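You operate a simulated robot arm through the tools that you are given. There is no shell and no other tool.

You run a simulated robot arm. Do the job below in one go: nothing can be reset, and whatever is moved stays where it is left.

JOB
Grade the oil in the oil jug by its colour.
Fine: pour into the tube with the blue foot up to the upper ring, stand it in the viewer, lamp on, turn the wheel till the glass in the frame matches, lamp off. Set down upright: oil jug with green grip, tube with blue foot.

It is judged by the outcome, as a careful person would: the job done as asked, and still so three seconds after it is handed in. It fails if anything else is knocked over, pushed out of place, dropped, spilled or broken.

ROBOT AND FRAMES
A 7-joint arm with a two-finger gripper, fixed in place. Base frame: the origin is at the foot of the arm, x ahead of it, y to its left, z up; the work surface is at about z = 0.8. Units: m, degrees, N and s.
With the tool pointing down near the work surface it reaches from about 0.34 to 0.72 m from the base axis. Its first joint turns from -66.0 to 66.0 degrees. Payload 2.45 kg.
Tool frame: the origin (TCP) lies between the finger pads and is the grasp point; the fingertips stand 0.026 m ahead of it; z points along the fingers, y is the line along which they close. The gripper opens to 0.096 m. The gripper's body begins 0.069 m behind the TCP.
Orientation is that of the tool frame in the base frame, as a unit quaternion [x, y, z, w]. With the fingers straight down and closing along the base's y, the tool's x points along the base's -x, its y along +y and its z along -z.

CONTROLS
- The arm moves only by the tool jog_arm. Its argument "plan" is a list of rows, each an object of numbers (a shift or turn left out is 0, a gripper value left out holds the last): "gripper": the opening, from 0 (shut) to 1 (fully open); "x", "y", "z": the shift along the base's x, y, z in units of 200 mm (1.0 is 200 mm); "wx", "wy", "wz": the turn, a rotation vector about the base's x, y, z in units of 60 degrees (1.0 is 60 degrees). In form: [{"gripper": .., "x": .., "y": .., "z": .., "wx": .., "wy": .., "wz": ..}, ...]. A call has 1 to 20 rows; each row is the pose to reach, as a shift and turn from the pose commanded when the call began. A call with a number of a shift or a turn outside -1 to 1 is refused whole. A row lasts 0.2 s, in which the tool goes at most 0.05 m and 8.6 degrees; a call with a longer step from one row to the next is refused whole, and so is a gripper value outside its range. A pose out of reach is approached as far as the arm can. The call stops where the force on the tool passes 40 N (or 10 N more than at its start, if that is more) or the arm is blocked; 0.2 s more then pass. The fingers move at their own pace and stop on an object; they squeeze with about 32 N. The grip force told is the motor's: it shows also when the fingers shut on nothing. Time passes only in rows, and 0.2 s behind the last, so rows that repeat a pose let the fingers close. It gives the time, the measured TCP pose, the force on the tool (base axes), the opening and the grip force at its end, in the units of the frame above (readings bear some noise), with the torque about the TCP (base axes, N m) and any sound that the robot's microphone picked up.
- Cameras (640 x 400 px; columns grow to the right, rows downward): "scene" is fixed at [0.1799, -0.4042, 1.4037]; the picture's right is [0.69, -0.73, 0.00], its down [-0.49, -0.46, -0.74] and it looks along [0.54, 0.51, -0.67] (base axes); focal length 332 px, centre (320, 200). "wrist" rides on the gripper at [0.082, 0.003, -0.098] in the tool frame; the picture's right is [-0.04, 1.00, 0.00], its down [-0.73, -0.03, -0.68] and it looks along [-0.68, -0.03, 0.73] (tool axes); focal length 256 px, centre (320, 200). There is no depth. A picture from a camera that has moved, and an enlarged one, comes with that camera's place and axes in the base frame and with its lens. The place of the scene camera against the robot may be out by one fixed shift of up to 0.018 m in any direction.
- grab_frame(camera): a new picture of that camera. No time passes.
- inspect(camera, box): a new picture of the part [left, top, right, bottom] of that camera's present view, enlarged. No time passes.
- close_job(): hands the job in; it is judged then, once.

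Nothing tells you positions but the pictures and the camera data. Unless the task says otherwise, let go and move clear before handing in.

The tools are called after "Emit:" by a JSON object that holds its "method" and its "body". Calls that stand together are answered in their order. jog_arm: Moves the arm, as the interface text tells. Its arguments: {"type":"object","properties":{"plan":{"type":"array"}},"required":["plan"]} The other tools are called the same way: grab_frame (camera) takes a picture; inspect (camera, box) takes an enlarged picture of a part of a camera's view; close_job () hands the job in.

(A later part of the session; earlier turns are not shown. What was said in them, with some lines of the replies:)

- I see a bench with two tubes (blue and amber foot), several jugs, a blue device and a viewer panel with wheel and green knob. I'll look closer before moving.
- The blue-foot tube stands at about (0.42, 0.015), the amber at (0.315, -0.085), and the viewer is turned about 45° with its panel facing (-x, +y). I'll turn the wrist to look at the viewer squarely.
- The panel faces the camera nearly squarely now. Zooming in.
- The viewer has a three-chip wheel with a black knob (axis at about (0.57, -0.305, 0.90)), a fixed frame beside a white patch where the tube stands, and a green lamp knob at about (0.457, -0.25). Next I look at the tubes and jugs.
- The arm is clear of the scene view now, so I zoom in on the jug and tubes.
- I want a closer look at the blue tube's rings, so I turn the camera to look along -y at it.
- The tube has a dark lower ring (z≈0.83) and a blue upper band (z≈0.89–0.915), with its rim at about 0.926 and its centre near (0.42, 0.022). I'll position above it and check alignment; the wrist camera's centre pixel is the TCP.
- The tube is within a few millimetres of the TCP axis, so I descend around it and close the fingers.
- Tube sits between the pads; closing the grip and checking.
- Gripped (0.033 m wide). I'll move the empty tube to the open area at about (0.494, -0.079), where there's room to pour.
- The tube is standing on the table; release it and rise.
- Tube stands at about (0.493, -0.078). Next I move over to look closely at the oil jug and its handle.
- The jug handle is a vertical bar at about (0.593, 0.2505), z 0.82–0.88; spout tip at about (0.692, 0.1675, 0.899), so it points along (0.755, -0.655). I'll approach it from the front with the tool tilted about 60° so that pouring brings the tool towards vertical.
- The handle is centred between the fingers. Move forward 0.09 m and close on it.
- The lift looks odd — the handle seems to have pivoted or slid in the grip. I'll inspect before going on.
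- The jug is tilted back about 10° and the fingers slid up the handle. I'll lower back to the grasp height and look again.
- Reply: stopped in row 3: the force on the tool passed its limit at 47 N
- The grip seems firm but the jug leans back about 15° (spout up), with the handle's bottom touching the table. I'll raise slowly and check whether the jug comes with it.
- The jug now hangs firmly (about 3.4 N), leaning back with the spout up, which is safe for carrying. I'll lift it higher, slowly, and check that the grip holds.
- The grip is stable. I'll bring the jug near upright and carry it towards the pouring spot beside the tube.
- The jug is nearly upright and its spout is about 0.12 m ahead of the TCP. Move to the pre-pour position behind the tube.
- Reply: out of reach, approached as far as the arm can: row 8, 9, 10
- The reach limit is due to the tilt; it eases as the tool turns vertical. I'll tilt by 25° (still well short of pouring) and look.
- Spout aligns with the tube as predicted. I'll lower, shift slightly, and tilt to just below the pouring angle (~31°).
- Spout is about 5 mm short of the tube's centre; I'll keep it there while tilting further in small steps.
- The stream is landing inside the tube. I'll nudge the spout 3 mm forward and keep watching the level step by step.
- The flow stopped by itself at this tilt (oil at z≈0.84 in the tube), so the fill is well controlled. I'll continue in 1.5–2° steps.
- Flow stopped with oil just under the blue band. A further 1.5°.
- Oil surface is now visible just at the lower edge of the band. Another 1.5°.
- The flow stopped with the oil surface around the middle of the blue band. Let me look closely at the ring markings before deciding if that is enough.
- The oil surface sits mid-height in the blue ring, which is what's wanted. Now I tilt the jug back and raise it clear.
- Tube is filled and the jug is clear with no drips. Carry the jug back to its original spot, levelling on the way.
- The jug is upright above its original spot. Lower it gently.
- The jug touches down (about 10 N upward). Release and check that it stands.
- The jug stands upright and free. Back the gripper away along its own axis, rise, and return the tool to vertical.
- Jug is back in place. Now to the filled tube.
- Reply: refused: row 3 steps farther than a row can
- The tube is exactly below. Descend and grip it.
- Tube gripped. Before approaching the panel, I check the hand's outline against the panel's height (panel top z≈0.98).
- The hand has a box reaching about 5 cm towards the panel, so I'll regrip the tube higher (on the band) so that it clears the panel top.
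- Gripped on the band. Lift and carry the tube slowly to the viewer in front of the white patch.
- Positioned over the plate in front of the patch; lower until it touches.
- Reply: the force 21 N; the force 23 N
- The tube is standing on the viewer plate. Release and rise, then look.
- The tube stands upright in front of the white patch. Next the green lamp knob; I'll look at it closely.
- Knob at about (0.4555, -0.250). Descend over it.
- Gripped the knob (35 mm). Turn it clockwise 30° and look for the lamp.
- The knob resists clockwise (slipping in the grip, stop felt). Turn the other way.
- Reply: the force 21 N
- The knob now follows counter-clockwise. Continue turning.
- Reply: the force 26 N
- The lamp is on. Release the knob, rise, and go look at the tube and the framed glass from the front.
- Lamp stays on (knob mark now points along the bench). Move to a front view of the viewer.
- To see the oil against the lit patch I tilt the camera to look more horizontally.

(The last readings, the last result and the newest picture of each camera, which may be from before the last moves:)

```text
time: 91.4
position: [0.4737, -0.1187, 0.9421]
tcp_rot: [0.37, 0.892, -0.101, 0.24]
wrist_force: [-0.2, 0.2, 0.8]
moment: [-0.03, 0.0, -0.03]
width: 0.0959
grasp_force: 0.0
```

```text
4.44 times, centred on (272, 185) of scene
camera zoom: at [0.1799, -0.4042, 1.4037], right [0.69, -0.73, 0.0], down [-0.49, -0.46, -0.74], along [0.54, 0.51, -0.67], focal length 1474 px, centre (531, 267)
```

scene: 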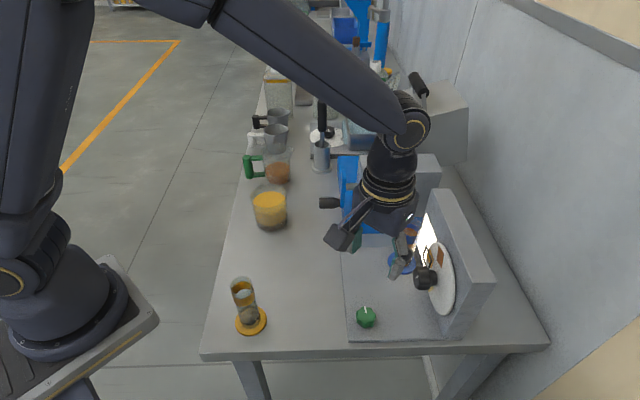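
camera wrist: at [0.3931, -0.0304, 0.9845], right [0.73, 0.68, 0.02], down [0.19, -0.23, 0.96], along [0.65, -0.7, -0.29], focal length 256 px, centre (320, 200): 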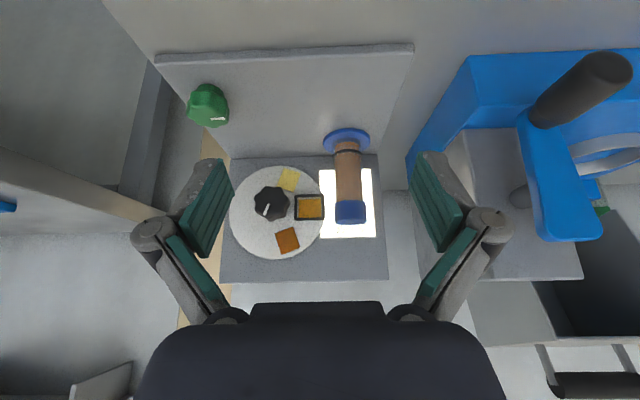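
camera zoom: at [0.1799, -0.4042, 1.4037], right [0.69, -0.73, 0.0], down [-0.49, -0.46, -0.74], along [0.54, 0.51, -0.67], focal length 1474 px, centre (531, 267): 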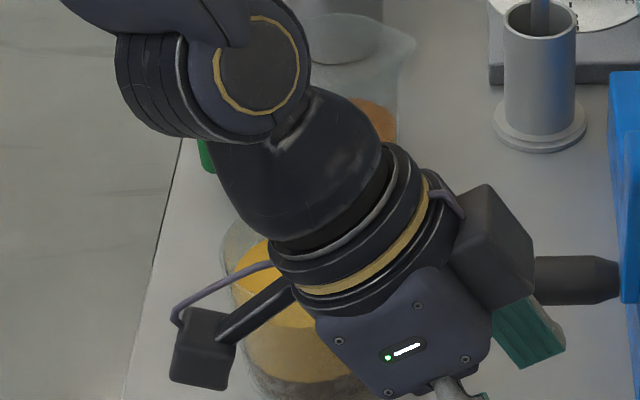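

The oil's hue (deep orange-brown) matches the brown glass: its green/red balance is far from the amber one (which resembles the yellow beaker). The brown glass sits about 70° above the frame, so the wheel must turn about 70° counter-clockwise seen from the front. I'll set up a pitched grip on the wheel's knob.

Emit:
{"method": "jog_arm", "body": {"plan": [{"x": -0.01, "y": -0.05, "z": 0.04, "wx": -0.04, "wy": -0.039, "gripper": 0.7}, {"x": -0.02, "y": -0.11, "z": 0.04, "wx": -0.08, "wy": -0.078}, {"x": -0.035, "y": -0.18, "z": 0.04, "wx": -0.12, "wy": -0.117}, {"x": -0.05, "y": -0.26, "z": 0.04, "wx": -0.16, "wy": -0.156}, {"x": -0.065, "y": -0.33, "z": 0.04, "wx": -0.2, "wy": -0.195}, {"x": -0.073, "y": -0.379, "z": 0.04, "wx": -0.238, "wy": -0.233}, {"x": -0.073, "y": -0.379, "z": 0.04, "wx": -0.238, "wy": -0.233}]}}

Emit:
{"method": "jog_arm", "body": {"plan": [{"wx": 0.07, "wy": -0.071}, {"wx": 0.14, "wy": -0.143}, {"wx": 0.21, "wy": -0.214}, {"wx": 0.28, "wy": -0.286}, {"wx": 0.35, "wy": -0.357}, {"wx": 0.42, "wy": -0.429}, {"wx": 0.42, "wy": -0.429}]}}

Emit:
{"method": "grab_frame", "body": {"camera": "wrist"}}

Emit:
{"method": "grab_frame", "body": {"camera": "scene"}}

```text
time: 93.0
position: [0.46, -0.1926, 0.9494]
tcp_rot: [0.348, 0.837, -0.166, 0.389]
wrist_force: [-0.1, -0.1, 0.3]
moment: [-0.03, 0.04, 0.02]
width: 0.0672
grasp_force: 0.0
```

```text
time: 94.6
position: [0.462, -0.1943, 0.9492]
tcp_rot: [0.452, 0.745, 0.102, 0.48]
wrist_force: [-0.2, -0.1, -0.2]
moment: [0.01, 0.0, 0.03]
width: 0.0671
grasp_force: 0.1
```

```text
taken
camera wrist: at [0.3752, -0.1015, 0.9503], right [0.58, 0.54, 0.61], down [-0.47, -0.39, 0.79], along [0.67, -0.75, 0.03], focal length 256 px, centre (320, 200)
```

wrist: 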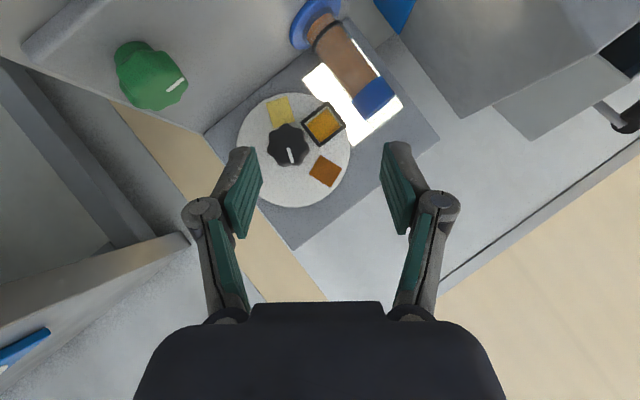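

```text
taken
```

scene: 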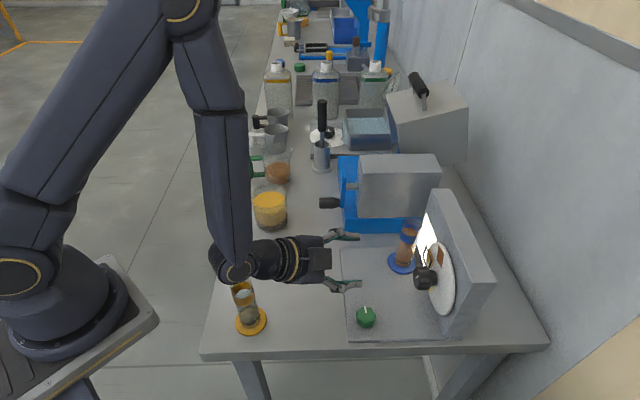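

Emit:
{"method": "jog_arm", "body": {"plan": [{"x": 0.05, "y": -0.07, "z": -0.08}, {"x": 0.11, "y": -0.15, "z": -0.15}, {"x": 0.16, "y": -0.22, "z": -0.22}, {"x": 0.17, "y": -0.239, "z": -0.22}, {"x": 0.17, "y": -0.239, "z": -0.22}]}}

Emit:
{"method": "grab_frame", "body": {"camera": "wrist"}}

Emit:
{"method": "inspect", "body": {"camera": "scene", "box": [310, 190, 490, 340]}}

```text
time: 95.8
position: [0.4949, -0.2401, 0.9059]
tcp_rot: [0.451, 0.746, 0.101, 0.48]
wrist_force: [-0.8, 0.3, -0.3]
moment: [-0.02, -0.02, -0.02]
width: 0.0674
grasp_force: 0.0
```

```text
taken
camera wrist: at [0.4072, -0.1476, 0.9072], right [0.58, 0.54, 0.61], down [-0.47, -0.39, 0.79], along [0.67, -0.75, 0.03], focal length 256 px, centre (320, 200)
```

wrist: 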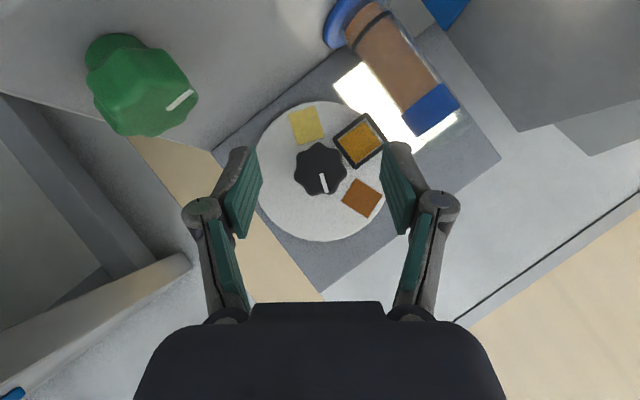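

```text
2.67 times, centred on (400, 265) of scene
camera zoom: at [0.1799, -0.4042, 1.4037], right [0.69, -0.73, 0.0], down [-0.49, -0.46, -0.74], along [0.54, 0.51, -0.67], focal length 884 px, centre (107, 27)
```

zoom: 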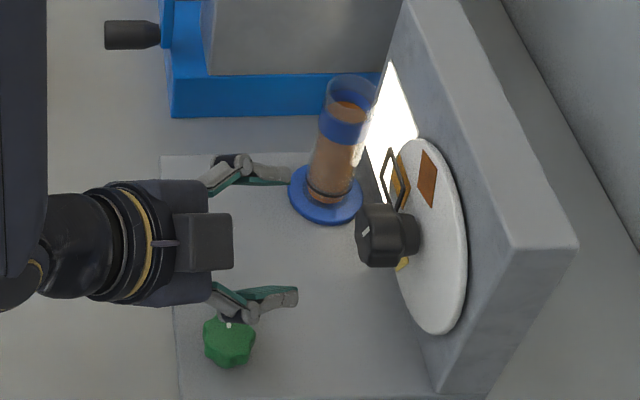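

Alignment matches (knob is where predicted). Advance onto the knob.

Emit:
{"method": "jog_arm", "body": {"plan": [{"x": 0.07, "y": -0.073}, {"x": 0.14, "y": -0.145}, {"x": 0.19, "y": -0.197}, {"x": 0.225, "y": -0.234}, {"x": 0.243, "y": -0.2525}, {"x": 0.243, "y": -0.2525}]}}

Emit:
{"method": "grab_frame", "body": {"camera": "wrist"}}

Emit:
{"method": "inspect", "body": {"camera": "scene", "box": [350, 200, 480, 330]}}

```text
time: 97.2
position: [0.5432, -0.292, 0.9053]
tcp_rot: [0.452, 0.745, 0.101, 0.48]
wrist_force: [0.3, 0.0, -0.8]
moment: [-0.02, -0.02, 0.01]
width: 0.067
grasp_force: 0.1
```

```text
taken
camera wrist: at [0.4562, -0.1983, 0.9063], right [0.58, 0.54, 0.61], down [-0.47, -0.39, 0.79], along [0.67, -0.75, 0.03], focal length 256 px, centre (320, 200)
```

wrist: 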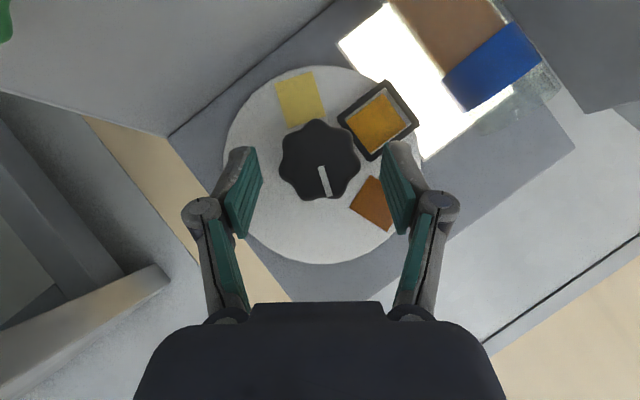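

```text
3.08 times, centred on (415, 265) of scene
camera zoom: at [0.1799, -0.4042, 1.4037], right [0.69, -0.73, 0.0], down [-0.49, -0.46, -0.74], along [0.54, 0.51, -0.67], focal length 1020 px, centre (28, 0)
```

zoom: 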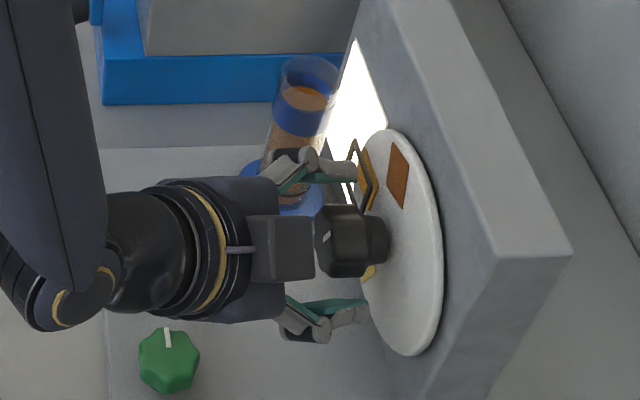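

Emit:
{"method": "jog_arm", "body": {"plan": [{"gripper": 0.4}, {"gripper": 0}, {"gripper": 0}, {"gripper": 0}]}}

Emit:
{"method": "grab_frame", "body": {"camera": "wrist"}}

```text
time: 98.2
position: [0.5435, -0.2904, 0.9052]
tcp_rot: [0.452, 0.745, 0.101, 0.48]
wrist_force: [-0.6, -0.3, -1.6]
moment: [0.01, 0.0, 0.01]
width: 0.0412
grasp_force: 45.0
```

```text
taken
camera wrist: at [0.456, -0.1983, 0.9063], right [0.58, 0.54, 0.61], down [-0.47, -0.39, 0.79], along [0.67, -0.75, 0.03], focal length 256 px, centre (320, 200)
```

wrist: 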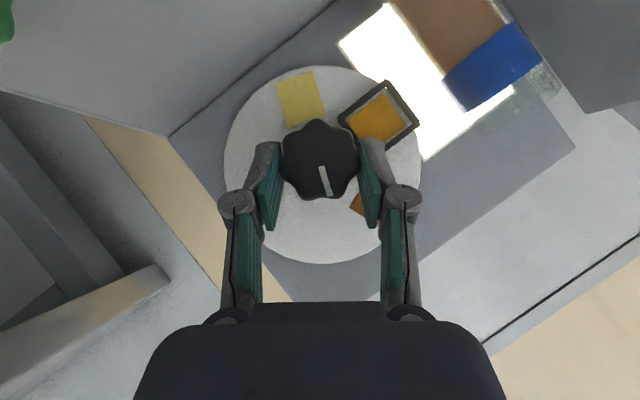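

Knob gripped without side loads. Turn 36° counter-clockwise and check.

Emit:
{"method": "jog_arm", "body": {"plan": [{"wx": -0.07, "wy": 0.0715, "x": 0.004, "y": 0.0039, "z": 0.0033}, {"wx": -0.14, "wy": 0.143, "x": 0.008, "y": 0.0078, "z": 0.0062}, {"wx": -0.21, "wy": 0.2144, "x": 0.0118, "y": 0.0116, "z": 0.0085}, {"wx": -0.28, "wy": 0.286, "x": 0.0162, "y": 0.0159, "z": 0.0101}, {"wx": -0.35, "wy": 0.357, "x": 0.0206, "y": 0.0202, "z": 0.0111}, {"wx": -0.42, "wy": 0.429, "x": 0.025, "y": 0.0245, "z": 0.0114}, {"wx": -0.42, "wy": 0.429, "x": 0.025, "y": 0.0245, "z": 0.0114}]}}

Emit:
{"method": "grab_frame", "body": {"camera": "wrist"}}

Emit:
{"method": "inspect", "body": {"camera": "scene", "box": [350, 200, 480, 330]}}

```text
time: 99.8
position: [0.5479, -0.286, 0.9089]
tcp_rot: [0.346, 0.838, -0.165, 0.388]
wrist_force: [1.5, 4.6, -6.3]
moment: [0.2, 0.19, 0.15]
width: 0.0414
grasp_force: 44.5
```

```text
taken
camera wrist: at [0.4618, -0.1926, 0.9077], right [0.73, 0.69, 0.02], down [-0.05, 0.02, 1.0], along [0.69, -0.73, 0.05], focal length 256 px, centre (320, 200)
```

wrist: 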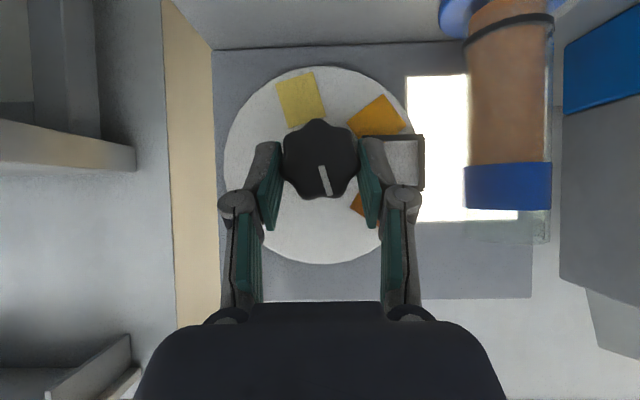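

```text
3.08 times, centred on (415, 265) of scene
camera zoom: at [0.1801, -0.4041, 1.4037], right [0.69, -0.73, 0.0], down [-0.49, -0.46, -0.74], along [0.54, 0.51, -0.67], focal length 1020 px, centre (28, 0)
```

zoom: 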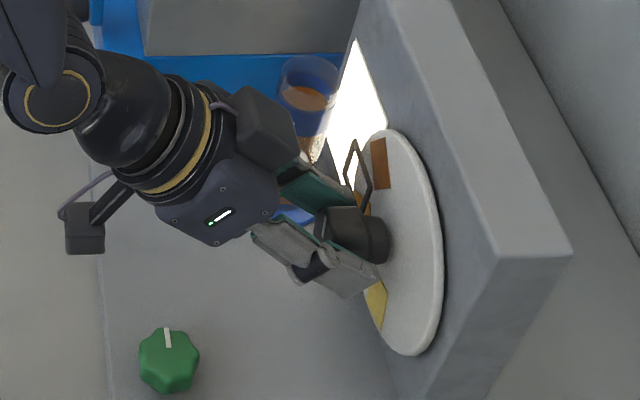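

The wheel follows. Continue towards the brown glass with another 30°.

Emit:
{"method": "jog_arm", "body": {"plan": [{"wx": -0.07, "wy": 0.0715, "x": 0.0044, "y": 0.0044}, {"wx": -0.14, "wy": 0.143, "x": 0.0088, "y": 0.0087, "z": -0.0013}, {"wx": -0.21, "wy": 0.2144, "x": 0.0131, "y": 0.0129, "z": -0.0029}, {"wx": -0.28, "wy": 0.286, "x": 0.0173, "y": 0.0169, "z": -0.0051}, {"wx": -0.35, "wy": 0.357, "x": 0.0213, "y": 0.0208, "z": -0.008}, {"wx": -0.35, "wy": 0.357, "x": 0.0213, "y": 0.0208, "z": -0.008}]}}

Emit:
{"method": "grab_frame", "body": {"camera": "wrist"}}

Emit:
{"method": "inspect", "body": {"camera": "scene", "box": [350, 200, 480, 330]}}

```text
time: 101.2
position: [0.5536, -0.2808, 0.9066]
tcp_rot: [0.233, 0.851, -0.375, 0.285]
wrist_force: [5.8, 14.3, -5.8]
moment: [0.03, -0.2, -0.12]
width: 0.0415
grasp_force: 45.0
```

```text
taken
camera wrist: at [0.4666, -0.1879, 0.9048], right [0.64, 0.6, -0.48], down [0.31, 0.37, 0.88], along [0.7, -0.71, 0.05], focal length 256 px, centre (320, 200)
```

wrist: 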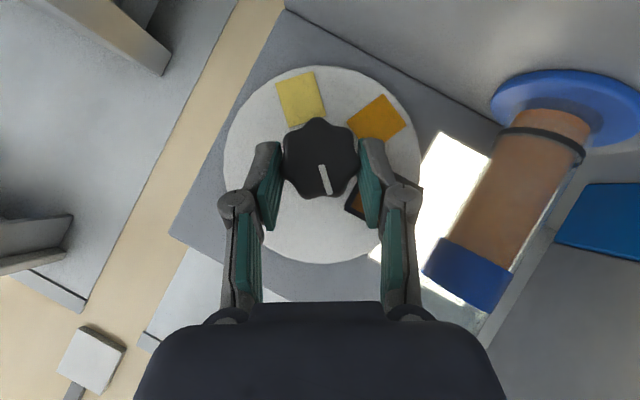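

```text
3.08 times, centred on (415, 265) of scene
camera zoom: at [0.1802, -0.4039, 1.4038], right [0.69, -0.73, 0.0], down [-0.49, -0.46, -0.74], along [0.54, 0.51, -0.67], focal length 1020 px, centre (28, 0)
```

zoom: 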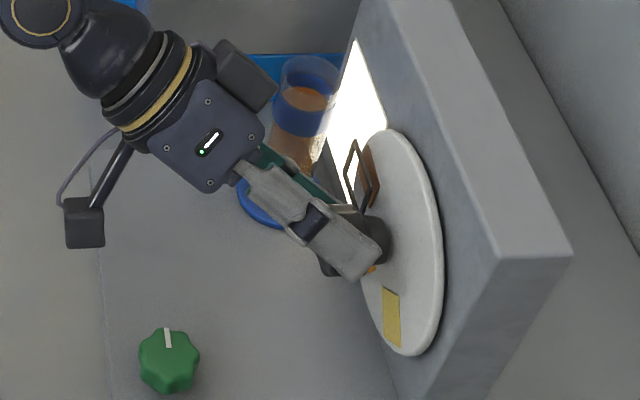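

Emit:
{"method": "jog_arm", "body": {"plan": [{"wx": -0.03, "wy": 0.0305, "x": 0.0016, "y": 0.0016, "z": -0.0014}, {"wx": -0.058, "wy": 0.0595, "x": 0.0031, "y": 0.0031, "z": -0.0028}, {"wx": -0.058, "wy": 0.0595, "x": 0.0031, "y": 0.0031, "z": -0.0028}]}}

Emit:
{"method": "inspect", "body": {"camera": "scene", "box": [415, 225, 460, 315]}}

Emit:
{"method": "grab_frame", "body": {"camera": "wrist"}}

```text
time: 102.0
position: [0.5541, -0.2807, 0.9067]
tcp_rot: [0.213, 0.847, -0.408, 0.266]
wrist_force: [10.3, 17.8, -6.8]
moment: [0.46, -0.51, 0.46]
width: 0.0416
grasp_force: 45.0
```

```text
4.44 times, centred on (438, 270) of scene
camera zoom: at [0.1803, -0.4038, 1.4038], right [0.69, -0.73, 0.0], down [-0.49, -0.46, -0.74], along [0.54, 0.51, -0.67], focal length 1474 px, centre (-202, -111)
```

zoom: 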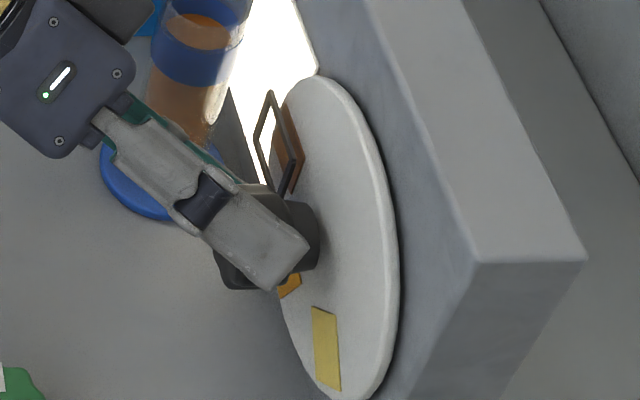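

```text
taken
camera wrist: at [0.4673, -0.1873, 0.9038], right [0.61, 0.57, -0.55], down [0.36, 0.42, 0.83], along [0.71, -0.7, 0.05], focal length 256 px, centre (320, 200)
```

wrist: 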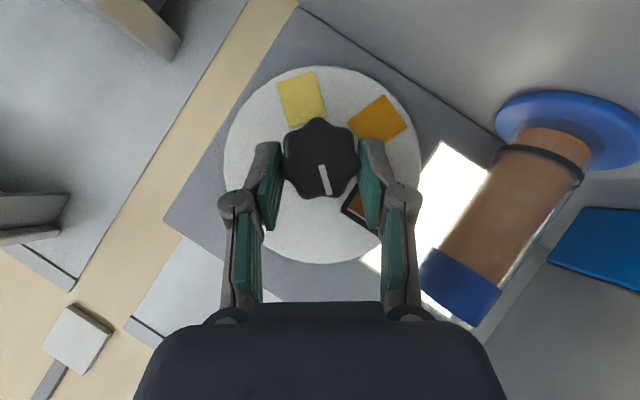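

The wheel now resists further turning (a stop), with brown behind the frame. Release, back off and look from the front.

Emit:
{"method": "jog_arm", "body": {"plan": [{"gripper": 0.3}, {"gripper": 0.7}, {"gripper": 0.7}, {"gripper": 0.7}, {"x": -0.07, "y": 0.0715}, {"x": -0.17, "y": 0.174}, {"x": -0.27, "y": 0.276}, {"x": -0.37, "y": 0.378}, {"x": -0.37, "y": 0.378}]}}

Emit:
{"method": "grab_frame", "body": {"camera": "wrist"}}

Emit:
{"method": "inspect", "body": {"camera": "scene", "box": [380, 200, 480, 330]}}

```text
time: 104.0
position: [0.4783, -0.2064, 0.9075]
tcp_rot: [0.215, 0.846, -0.409, 0.265]
wrist_force: [0.1, 0.4, -0.4]
moment: [-0.02, 0.02, -0.03]
width: 0.0672
grasp_force: 0.0
```

```text
taken
camera wrist: at [0.3912, -0.1129, 0.9042], right [0.61, 0.57, -0.55], down [0.36, 0.42, 0.83], along [0.71, -0.71, 0.05], focal length 256 px, centre (320, 200)
```

wrist: 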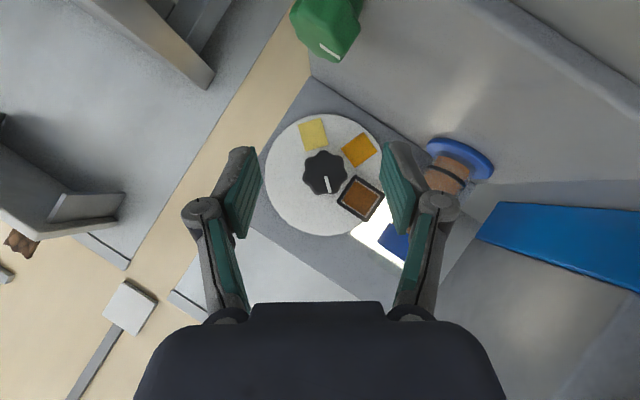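

```text
3.08 times, centred on (430, 265) of scene
camera zoom: at [0.1799, -0.4042, 1.4037], right [0.69, -0.73, 0.0], down [-0.49, -0.46, -0.74], along [0.54, 0.51, -0.67], focal length 1020 px, centre (-18, 0)
```

zoom: 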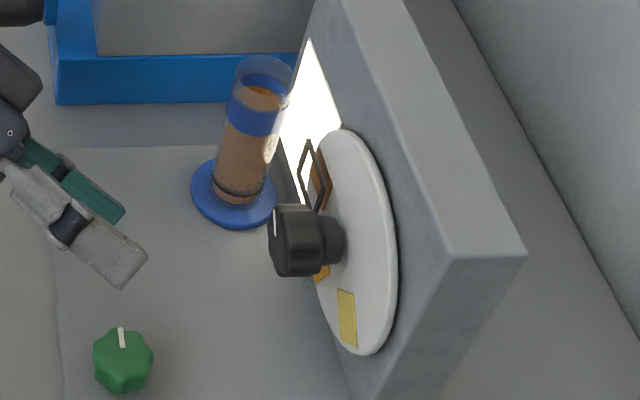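

Emit:
{"method": "inspect", "body": {"camera": "wrist", "box": [280, 100, 440, 260]}}

Emit:
{"method": "inspect", "body": {"camera": "wrist", "box": [330, 170, 390, 230]}}

```text
2.50 times, centred on (360, 180) of wrist
camera zoom: at [0.3912, -0.1129, 0.9042], right [0.61, 0.57, -0.55], down [0.36, 0.42, 0.83], along [0.71, -0.71, 0.05], focal length 640 px, centre (220, 250)
```

zoom: 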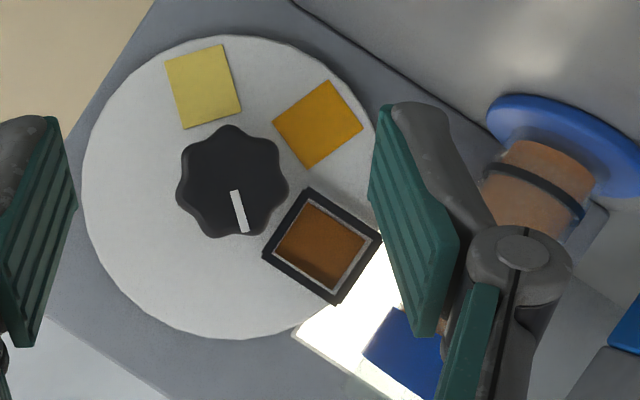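

```text
6.67 times, centred on (360, 200) of wrist
camera zoom: at [0.3912, -0.1129, 0.9042], right [0.61, 0.57, -0.55], down [0.36, 0.42, 0.83], along [0.71, -0.71, 0.05], focal length 1707 px, centre (53, 200)
```

zoom: 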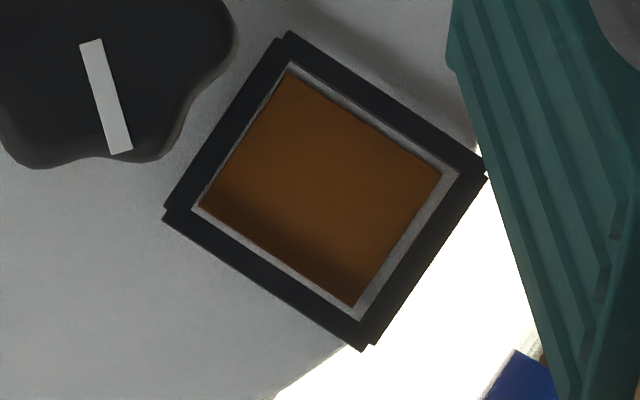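

The brown glass is squarely centred in the frame and matches the oil. Now I'll return the tool to vertical to switch the lamp off.

Emit:
{"method": "jog_arm", "body": {"plan": [{"z": 0.15, "x": -0.05, "y": 0.05}, {"z": 0.3, "x": -0.05, "y": 0.05}, {"z": 0.4, "x": -0.05, "y": 0.05, "wx": 0.08, "wy": -0.082}, {"z": 0.5, "x": -0.05, "y": 0.05, "wx": 0.16, "wy": -0.164}, {"z": 0.55, "x": -0.05, "y": 0.05, "wx": 0.24, "wy": -0.245}, {"z": 0.6, "x": -0.05, "y": 0.05, "wx": 0.32, "wy": -0.327}, {"z": 0.6, "x": -0.05, "y": 0.05, "wx": 0.408, "wy": -0.417}, {"z": 0.6, "x": -0.05, "y": 0.05, "wx": 0.408, "wy": -0.417}]}}

Emit:
{"method": "jog_arm", "body": {"plan": [{"wx": 0.085, "wy": 0.083}, {"wx": 0.17, "wy": 0.166}, {"wx": 0.255, "wy": 0.25}, {"wx": 0.34, "wy": 0.333}, {"wx": 0.425, "wy": 0.416}, {"wx": 0.51, "wy": 0.5}, {"wx": 0.595, "wy": 0.583}, {"wx": 0.595, "wy": 0.583}]}}

Emit:
{"method": "grab_frame", "body": {"camera": "wrist"}}

Emit:
{"method": "grab_frame", "body": {"camera": "scene"}}

```text
time: 105.8
position: [0.4677, -0.1977, 1.0262]
tcp_rot: [0.348, 0.837, -0.165, 0.39]
wrist_force: [-0.3, 0.8, 0.4]
moment: [0.01, 0.02, -0.01]
width: 0.0673
grasp_force: 0.0
```

```text
time: 107.6
position: [0.469, -0.1971, 1.0268]
tcp_rot: [0.383, 0.924, -0.001, 0.0]
wrist_force: [0.7, -1.1, 0.4]
moment: [-0.01, -0.03, -0.03]
width: 0.0672
grasp_force: 0.1
```

```text
taken
camera wrist: at [0.4153, -0.1364, 1.1236], right [0.74, 0.68, 0.0], down [0.5, -0.54, 0.68], along [0.46, -0.5, -0.73], focal length 256 px, centre (320, 200)
```

wrist: 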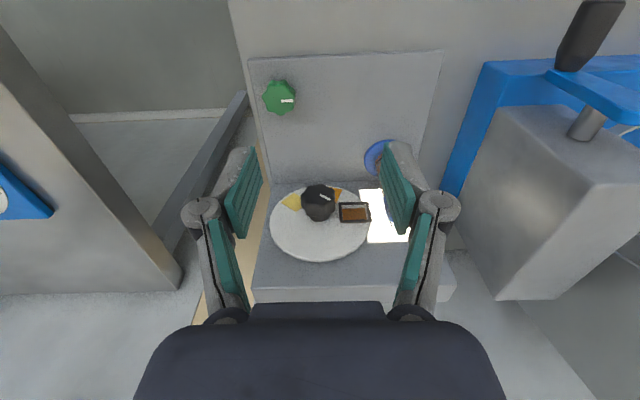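

```text
taken
```

scene: 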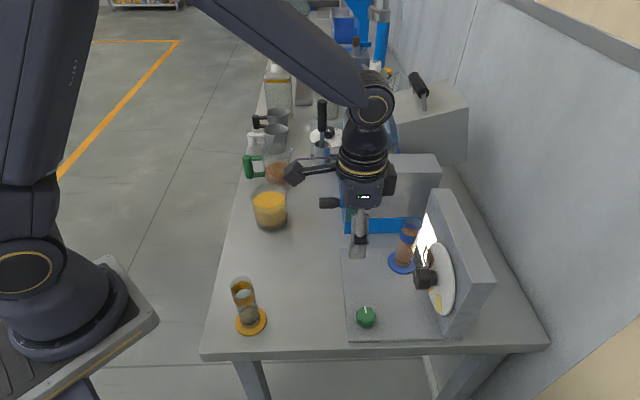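

Emit:
{"method": "jog_arm", "body": {"plan": [{"wz": 0.12, "x": -0.01, "y": -0.05}, {"wz": 0.24, "x": -0.02, "y": -0.1}, {"wz": 0.36, "x": -0.03, "y": -0.15}, {"wz": 0.48, "x": -0.04, "y": -0.2}, {"wz": 0.6, "x": -0.055, "y": -0.24}, {"wz": 0.72, "x": -0.069, "y": -0.262}, {"wz": 0.8, "x": -0.069, "y": -0.262, "z": -0.15}, {"wz": 0.8, "x": -0.069, "y": -0.262, "z": -0.35}, {"wz": 0.8, "x": -0.069, "y": -0.262, "z": -0.55}, {"wz": 0.8, "x": -0.069, "y": -0.262, "z": -0.7}, {"wz": 0.8, "x": -0.069, "y": -0.262, "z": -0.7}]}}

Emit:
{"method": "grab_frame", "body": {"camera": "wrist"}}

```text
time: 110.0
position: [0.4557, -0.2485, 0.8861]
tcp_rot: [-0.025, 1.0, -0.001, 0.0]
wrist_force: [-0.5, 0.1, 0.2]
moment: [0.02, 0.02, 0.01]
width: 0.0673
grasp_force: 0.0
```

```text
taken
camera wrist: at [0.3749, -0.2484, 0.9833], right [-0.01, 1.0, 0.0], down [0.73, 0.01, 0.68], along [0.68, 0.01, -0.73], focal length 256 px, centre (320, 200)
```

wrist: 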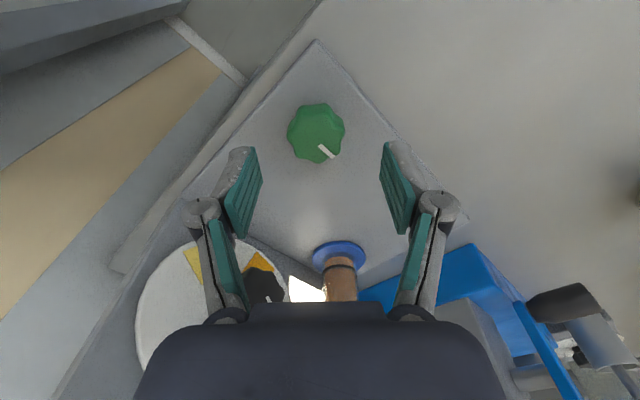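

Emit:
{"method": "jog_arm", "body": {"plan": [{"y": -0.012, "z": -0.1}, {"y": -0.012, "z": -0.18}, {"y": -0.012, "z": -0.215}, {"y": -0.012, "z": -0.215}, {"y": -0.012, "z": -0.215, "gripper": 0.35}, {"y": -0.012, "z": -0.215, "gripper": 0}, {"y": -0.012, "z": -0.215, "gripper": 0}, {"y": -0.012, "z": -0.215, "gripper": 0}]}}

Emit:
{"method": "jog_arm", "body": {"plan": [{"wz": -0.12}, {"wz": -0.24}, {"wz": -0.36}, {"wz": -0.48}, {"wz": -0.6}, {"wz": -0.7}, {"wz": -0.8}, {"wz": -0.8}]}}

Emit:
{"method": "grab_frame", "body": {"camera": "wrist"}}

Emit:
{"method": "grab_frame", "body": {"camera": "scene"}}

```text
time: 111.8
position: [0.4554, -0.2518, 0.8441]
tcp_rot: [-0.025, 1.0, 0.0, 0.001]
wrist_force: [-0.4, 4.3, 2.1]
moment: [0.09, 0.06, 0.01]
width: 0.035
grasp_force: 45.5
```

```text
time: 113.6
position: [0.4566, -0.2502, 0.843]
tcp_rot: [0.384, 0.923, 0.001, 0.0]
wrist_force: [6.8, 16.0, 1.5]
moment: [0.85, 0.3, -0.01]
width: 0.0349
grasp_force: 44.6
```

```text
taken
camera wrist: at [0.4015, -0.1896, 0.9403], right [0.74, 0.68, 0.0], down [0.5, -0.54, 0.68], along [0.46, -0.5, -0.73], focal length 256 px, centre (320, 200)
```

wrist: 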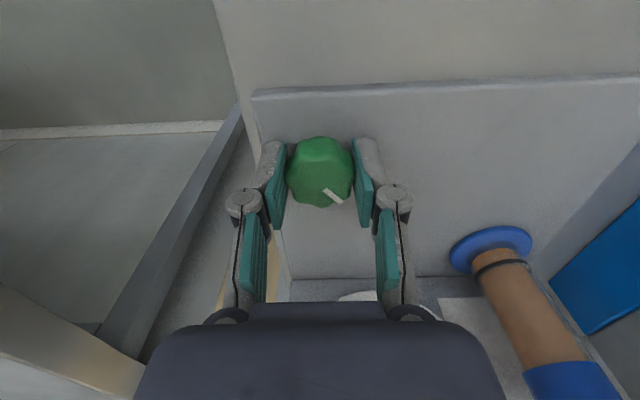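

```text
taken
```

scene: 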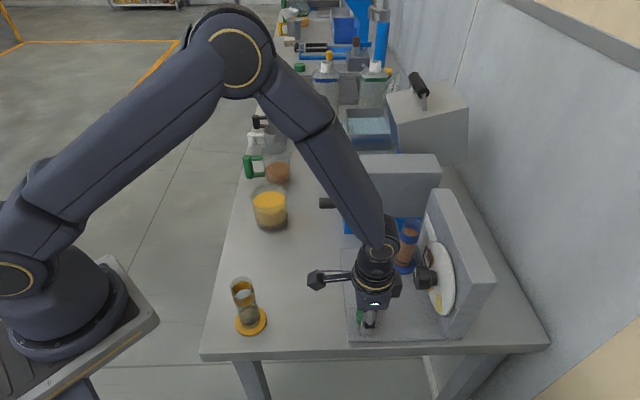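

The lamp already looks off; I'll continue turning the knob back to its original stop position.

Emit:
{"method": "jog_arm", "body": {"plan": [{"wz": -0.1, "y": 0.005}, {"wz": -0.2, "y": 0.01}, {"wz": -0.3, "y": 0.01}, {"wz": -0.4, "y": 0.01}, {"wz": -0.5, "y": 0.01}, {"wz": -0.58, "y": 0.01}, {"wz": -0.58, "y": 0.01}]}}

Emit:
{"method": "grab_frame", "body": {"camera": "wrist"}}

Emit:
{"method": "inspect", "body": {"camera": "scene", "box": [340, 200, 480, 340]}}

```text
time: 115.2
position: [0.4544, -0.2501, 0.8439]
tcp_rot: [0.643, 0.766, -0.001, 0.001]
wrist_force: [9.7, 0.8, -9.3]
moment: [-0.57, -0.28, -0.03]
width: 0.035
grasp_force: 45.1
```

```text
taken
camera wrist: at [0.4462, -0.1683, 0.9401], right [0.99, 0.13, 0.0], down [0.1, -0.73, 0.68], along [0.09, -0.67, -0.73], focal length 256 px, centre (320, 200)
```

wrist: 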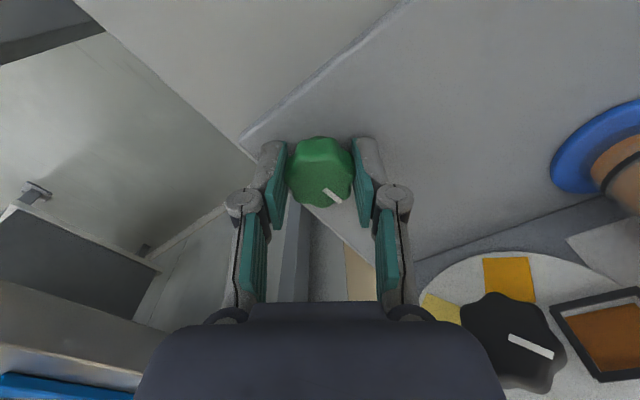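

```text
2.86 times, centred on (410, 270) of scene
camera zoom: at [0.1803, -0.4042, 1.4036], right [0.69, -0.73, 0.0], down [-0.49, -0.46, -0.74], along [0.54, 0.51, -0.67], focal length 947 px, centre (63, 0)
```

zoom: 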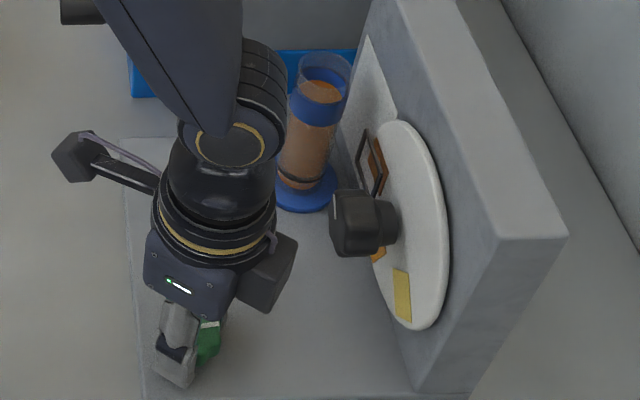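

Emit:
{"method": "jog_arm", "body": {"plan": [{"wz": -0.07}, {"wz": -0.14}, {"wz": -0.14}]}}

Emit:
{"method": "jog_arm", "body": {"plan": [{"gripper": 0.35}, {"gripper": 0.7}, {"gripper": 0.7}, {"gripper": 0.7}, {"z": 0.1}, {"z": 0.3}, {"z": 0.5}, {"z": 0.7}, {"z": 0.9}, {"z": 0.9}]}}

Emit:
{"method": "grab_frame", "body": {"camera": "scene"}}

Emit:
{"method": "inspect", "body": {"camera": "scene", "box": [335, 200, 475, 340]}}

```text
time: 116.0
position: [0.4561, -0.2497, 0.8445]
tcp_rot: [0.697, 0.717, -0.001, 0.0]
wrist_force: [12.1, -2.9, -7.8]
moment: [-0.27, -0.06, 0.45]
width: 0.0352
grasp_force: 45.2
```

```text
time: 118.2
position: [0.4553, -0.2497, 1.0225]
tcp_rot: [0.697, 0.717, 0.0, 0.001]
wrist_force: [-0.5, -0.1, -0.2]
moment: [0.01, 0.01, 0.0]
width: 0.0672
grasp_force: 0.0
```

```text
taken
```

scene: 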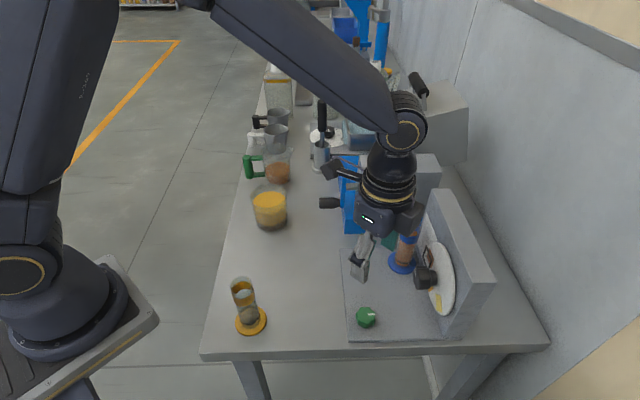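

```text
2.86 times, centred on (405, 270) of scene
camera zoom: at [0.1799, -0.4042, 1.4037], right [0.69, -0.73, 0.0], down [-0.49, -0.46, -0.74], along [0.54, 0.51, -0.67], focal length 947 px, centre (77, 0)
```

zoom: 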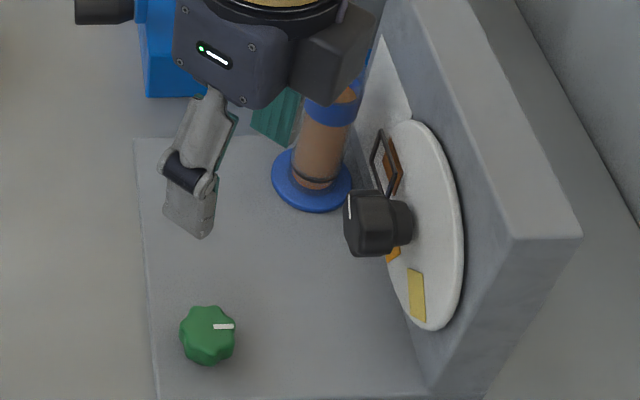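

Lamp is off with the knob back at its stop. Move the arm up and clear, then make a final check.

Emit:
{"method": "jog_arm", "body": {"plan": [{"z": 0.2}, {"z": 0.4}, {"z": 0.6, "x": -0.05, "y": 0.1}, {"z": 0.7, "x": -0.1, "y": 0.25, "wz": 0.12}, {"z": 0.7, "x": -0.15, "y": 0.4, "wz": 0.24}, {"z": 0.7, "x": -0.2, "y": 0.5, "wz": 0.36}, {"z": 0.7, "x": -0.25, "y": 0.6, "wz": 0.48}, {"z": 0.7, "x": -0.28, "y": 0.65, "wz": 0.6}, {"z": 0.7, "x": -0.28, "y": 0.65, "wz": 0.7}, {"z": 0.7, "x": -0.28, "y": 0.65, "wz": 0.7}]}}

Emit:
{"method": "grab_frame", "body": {"camera": "scene"}}

Emit:
{"method": "grab_frame", "body": {"camera": "wrist"}}

Emit:
{"method": "inspect", "body": {"camera": "wrist", "box": [250, 60, 430, 290]}}

```text
time: 120.4
position: [0.3984, -0.1206, 1.1627]
tcp_rot: [0.393, 0.92, -0.001, 0.001]
wrist_force: [-0.3, 1.0, -0.5]
moment: [-0.01, 0.03, -0.03]
width: 0.067
grasp_force: 0.1
```

```text
taken
```

scene: 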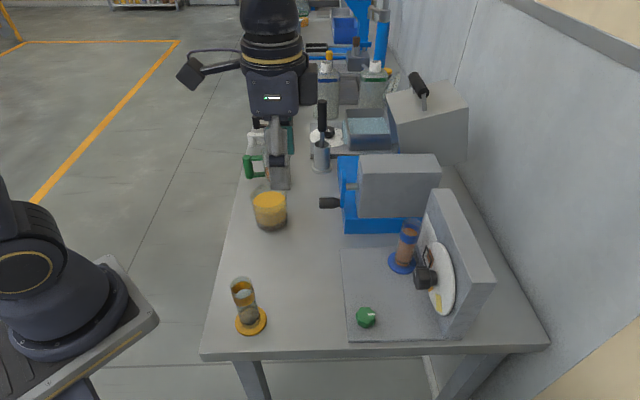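

```text
taken
camera wrist: at [0.3455, -0.0581, 1.2593], right [0.75, 0.66, 0.0], down [0.49, -0.55, 0.68], along [0.45, -0.51, -0.73], focal length 256 px, centre (320, 200)
```

wrist: 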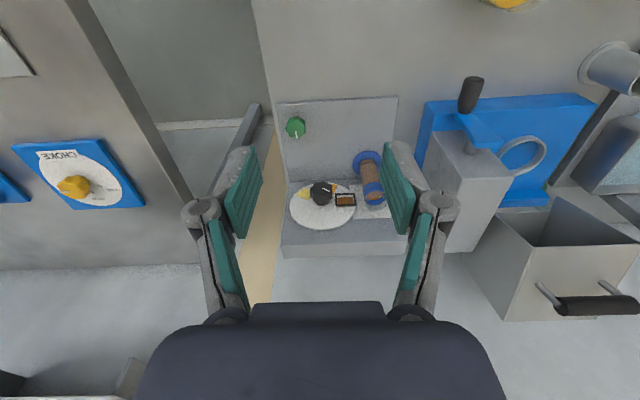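

```text
1.74 times, centred on (340, 175) of wrist
camera zoom: at [0.3455, -0.0581, 1.2593], right [0.75, 0.66, 0.0], down [0.49, -0.55, 0.68], along [0.45, -0.51, -0.73], focal length 445 px, centre (285, 244)
```

zoom: 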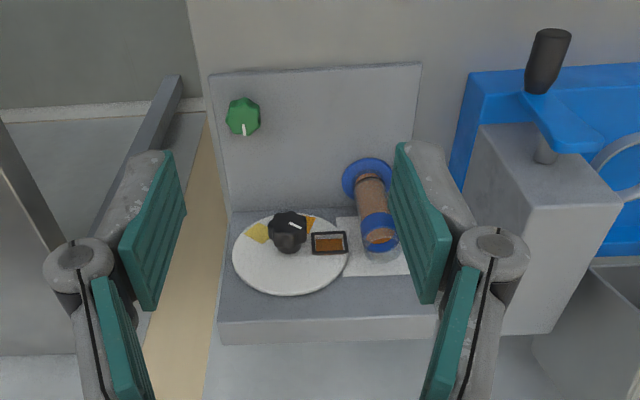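

The tube stands filled to the blue ring in the viewer with the brown glass in the frame. The lamp is off, the jug is upright at its place, and the arm is clear. Handing in.

Emit:
{"method": "close_job", "body": {}}

```text
The job is handed in.
```

The oil is graded: it matches the brown glass, the darkest of the three on the wheel. I judged that by eye, from its hue. The amber glass, the next closest, is clearly more yellow.

- **Tube:** the blue-foot tube is filled to about the middle of its blue band, which I took as the upper ring. It stands upright in the viewer, in front of the white patch.
- **Wheel:** the brown glass is centred in the frame.
- **Lamp:** it is off, with the green knob back at its starting position.
- **Jug:** the green-grip oil jug is upright, back where it stood.

When I first lifted the jug, the fingers slid up the handle and it leaned back with the spout up. One correction downwards pressed its handle against the table until the force limit stopped the arm. The lift after that held. I saw no oil spilled and nothing else knocked or moved, and the arm is clear of the bench.
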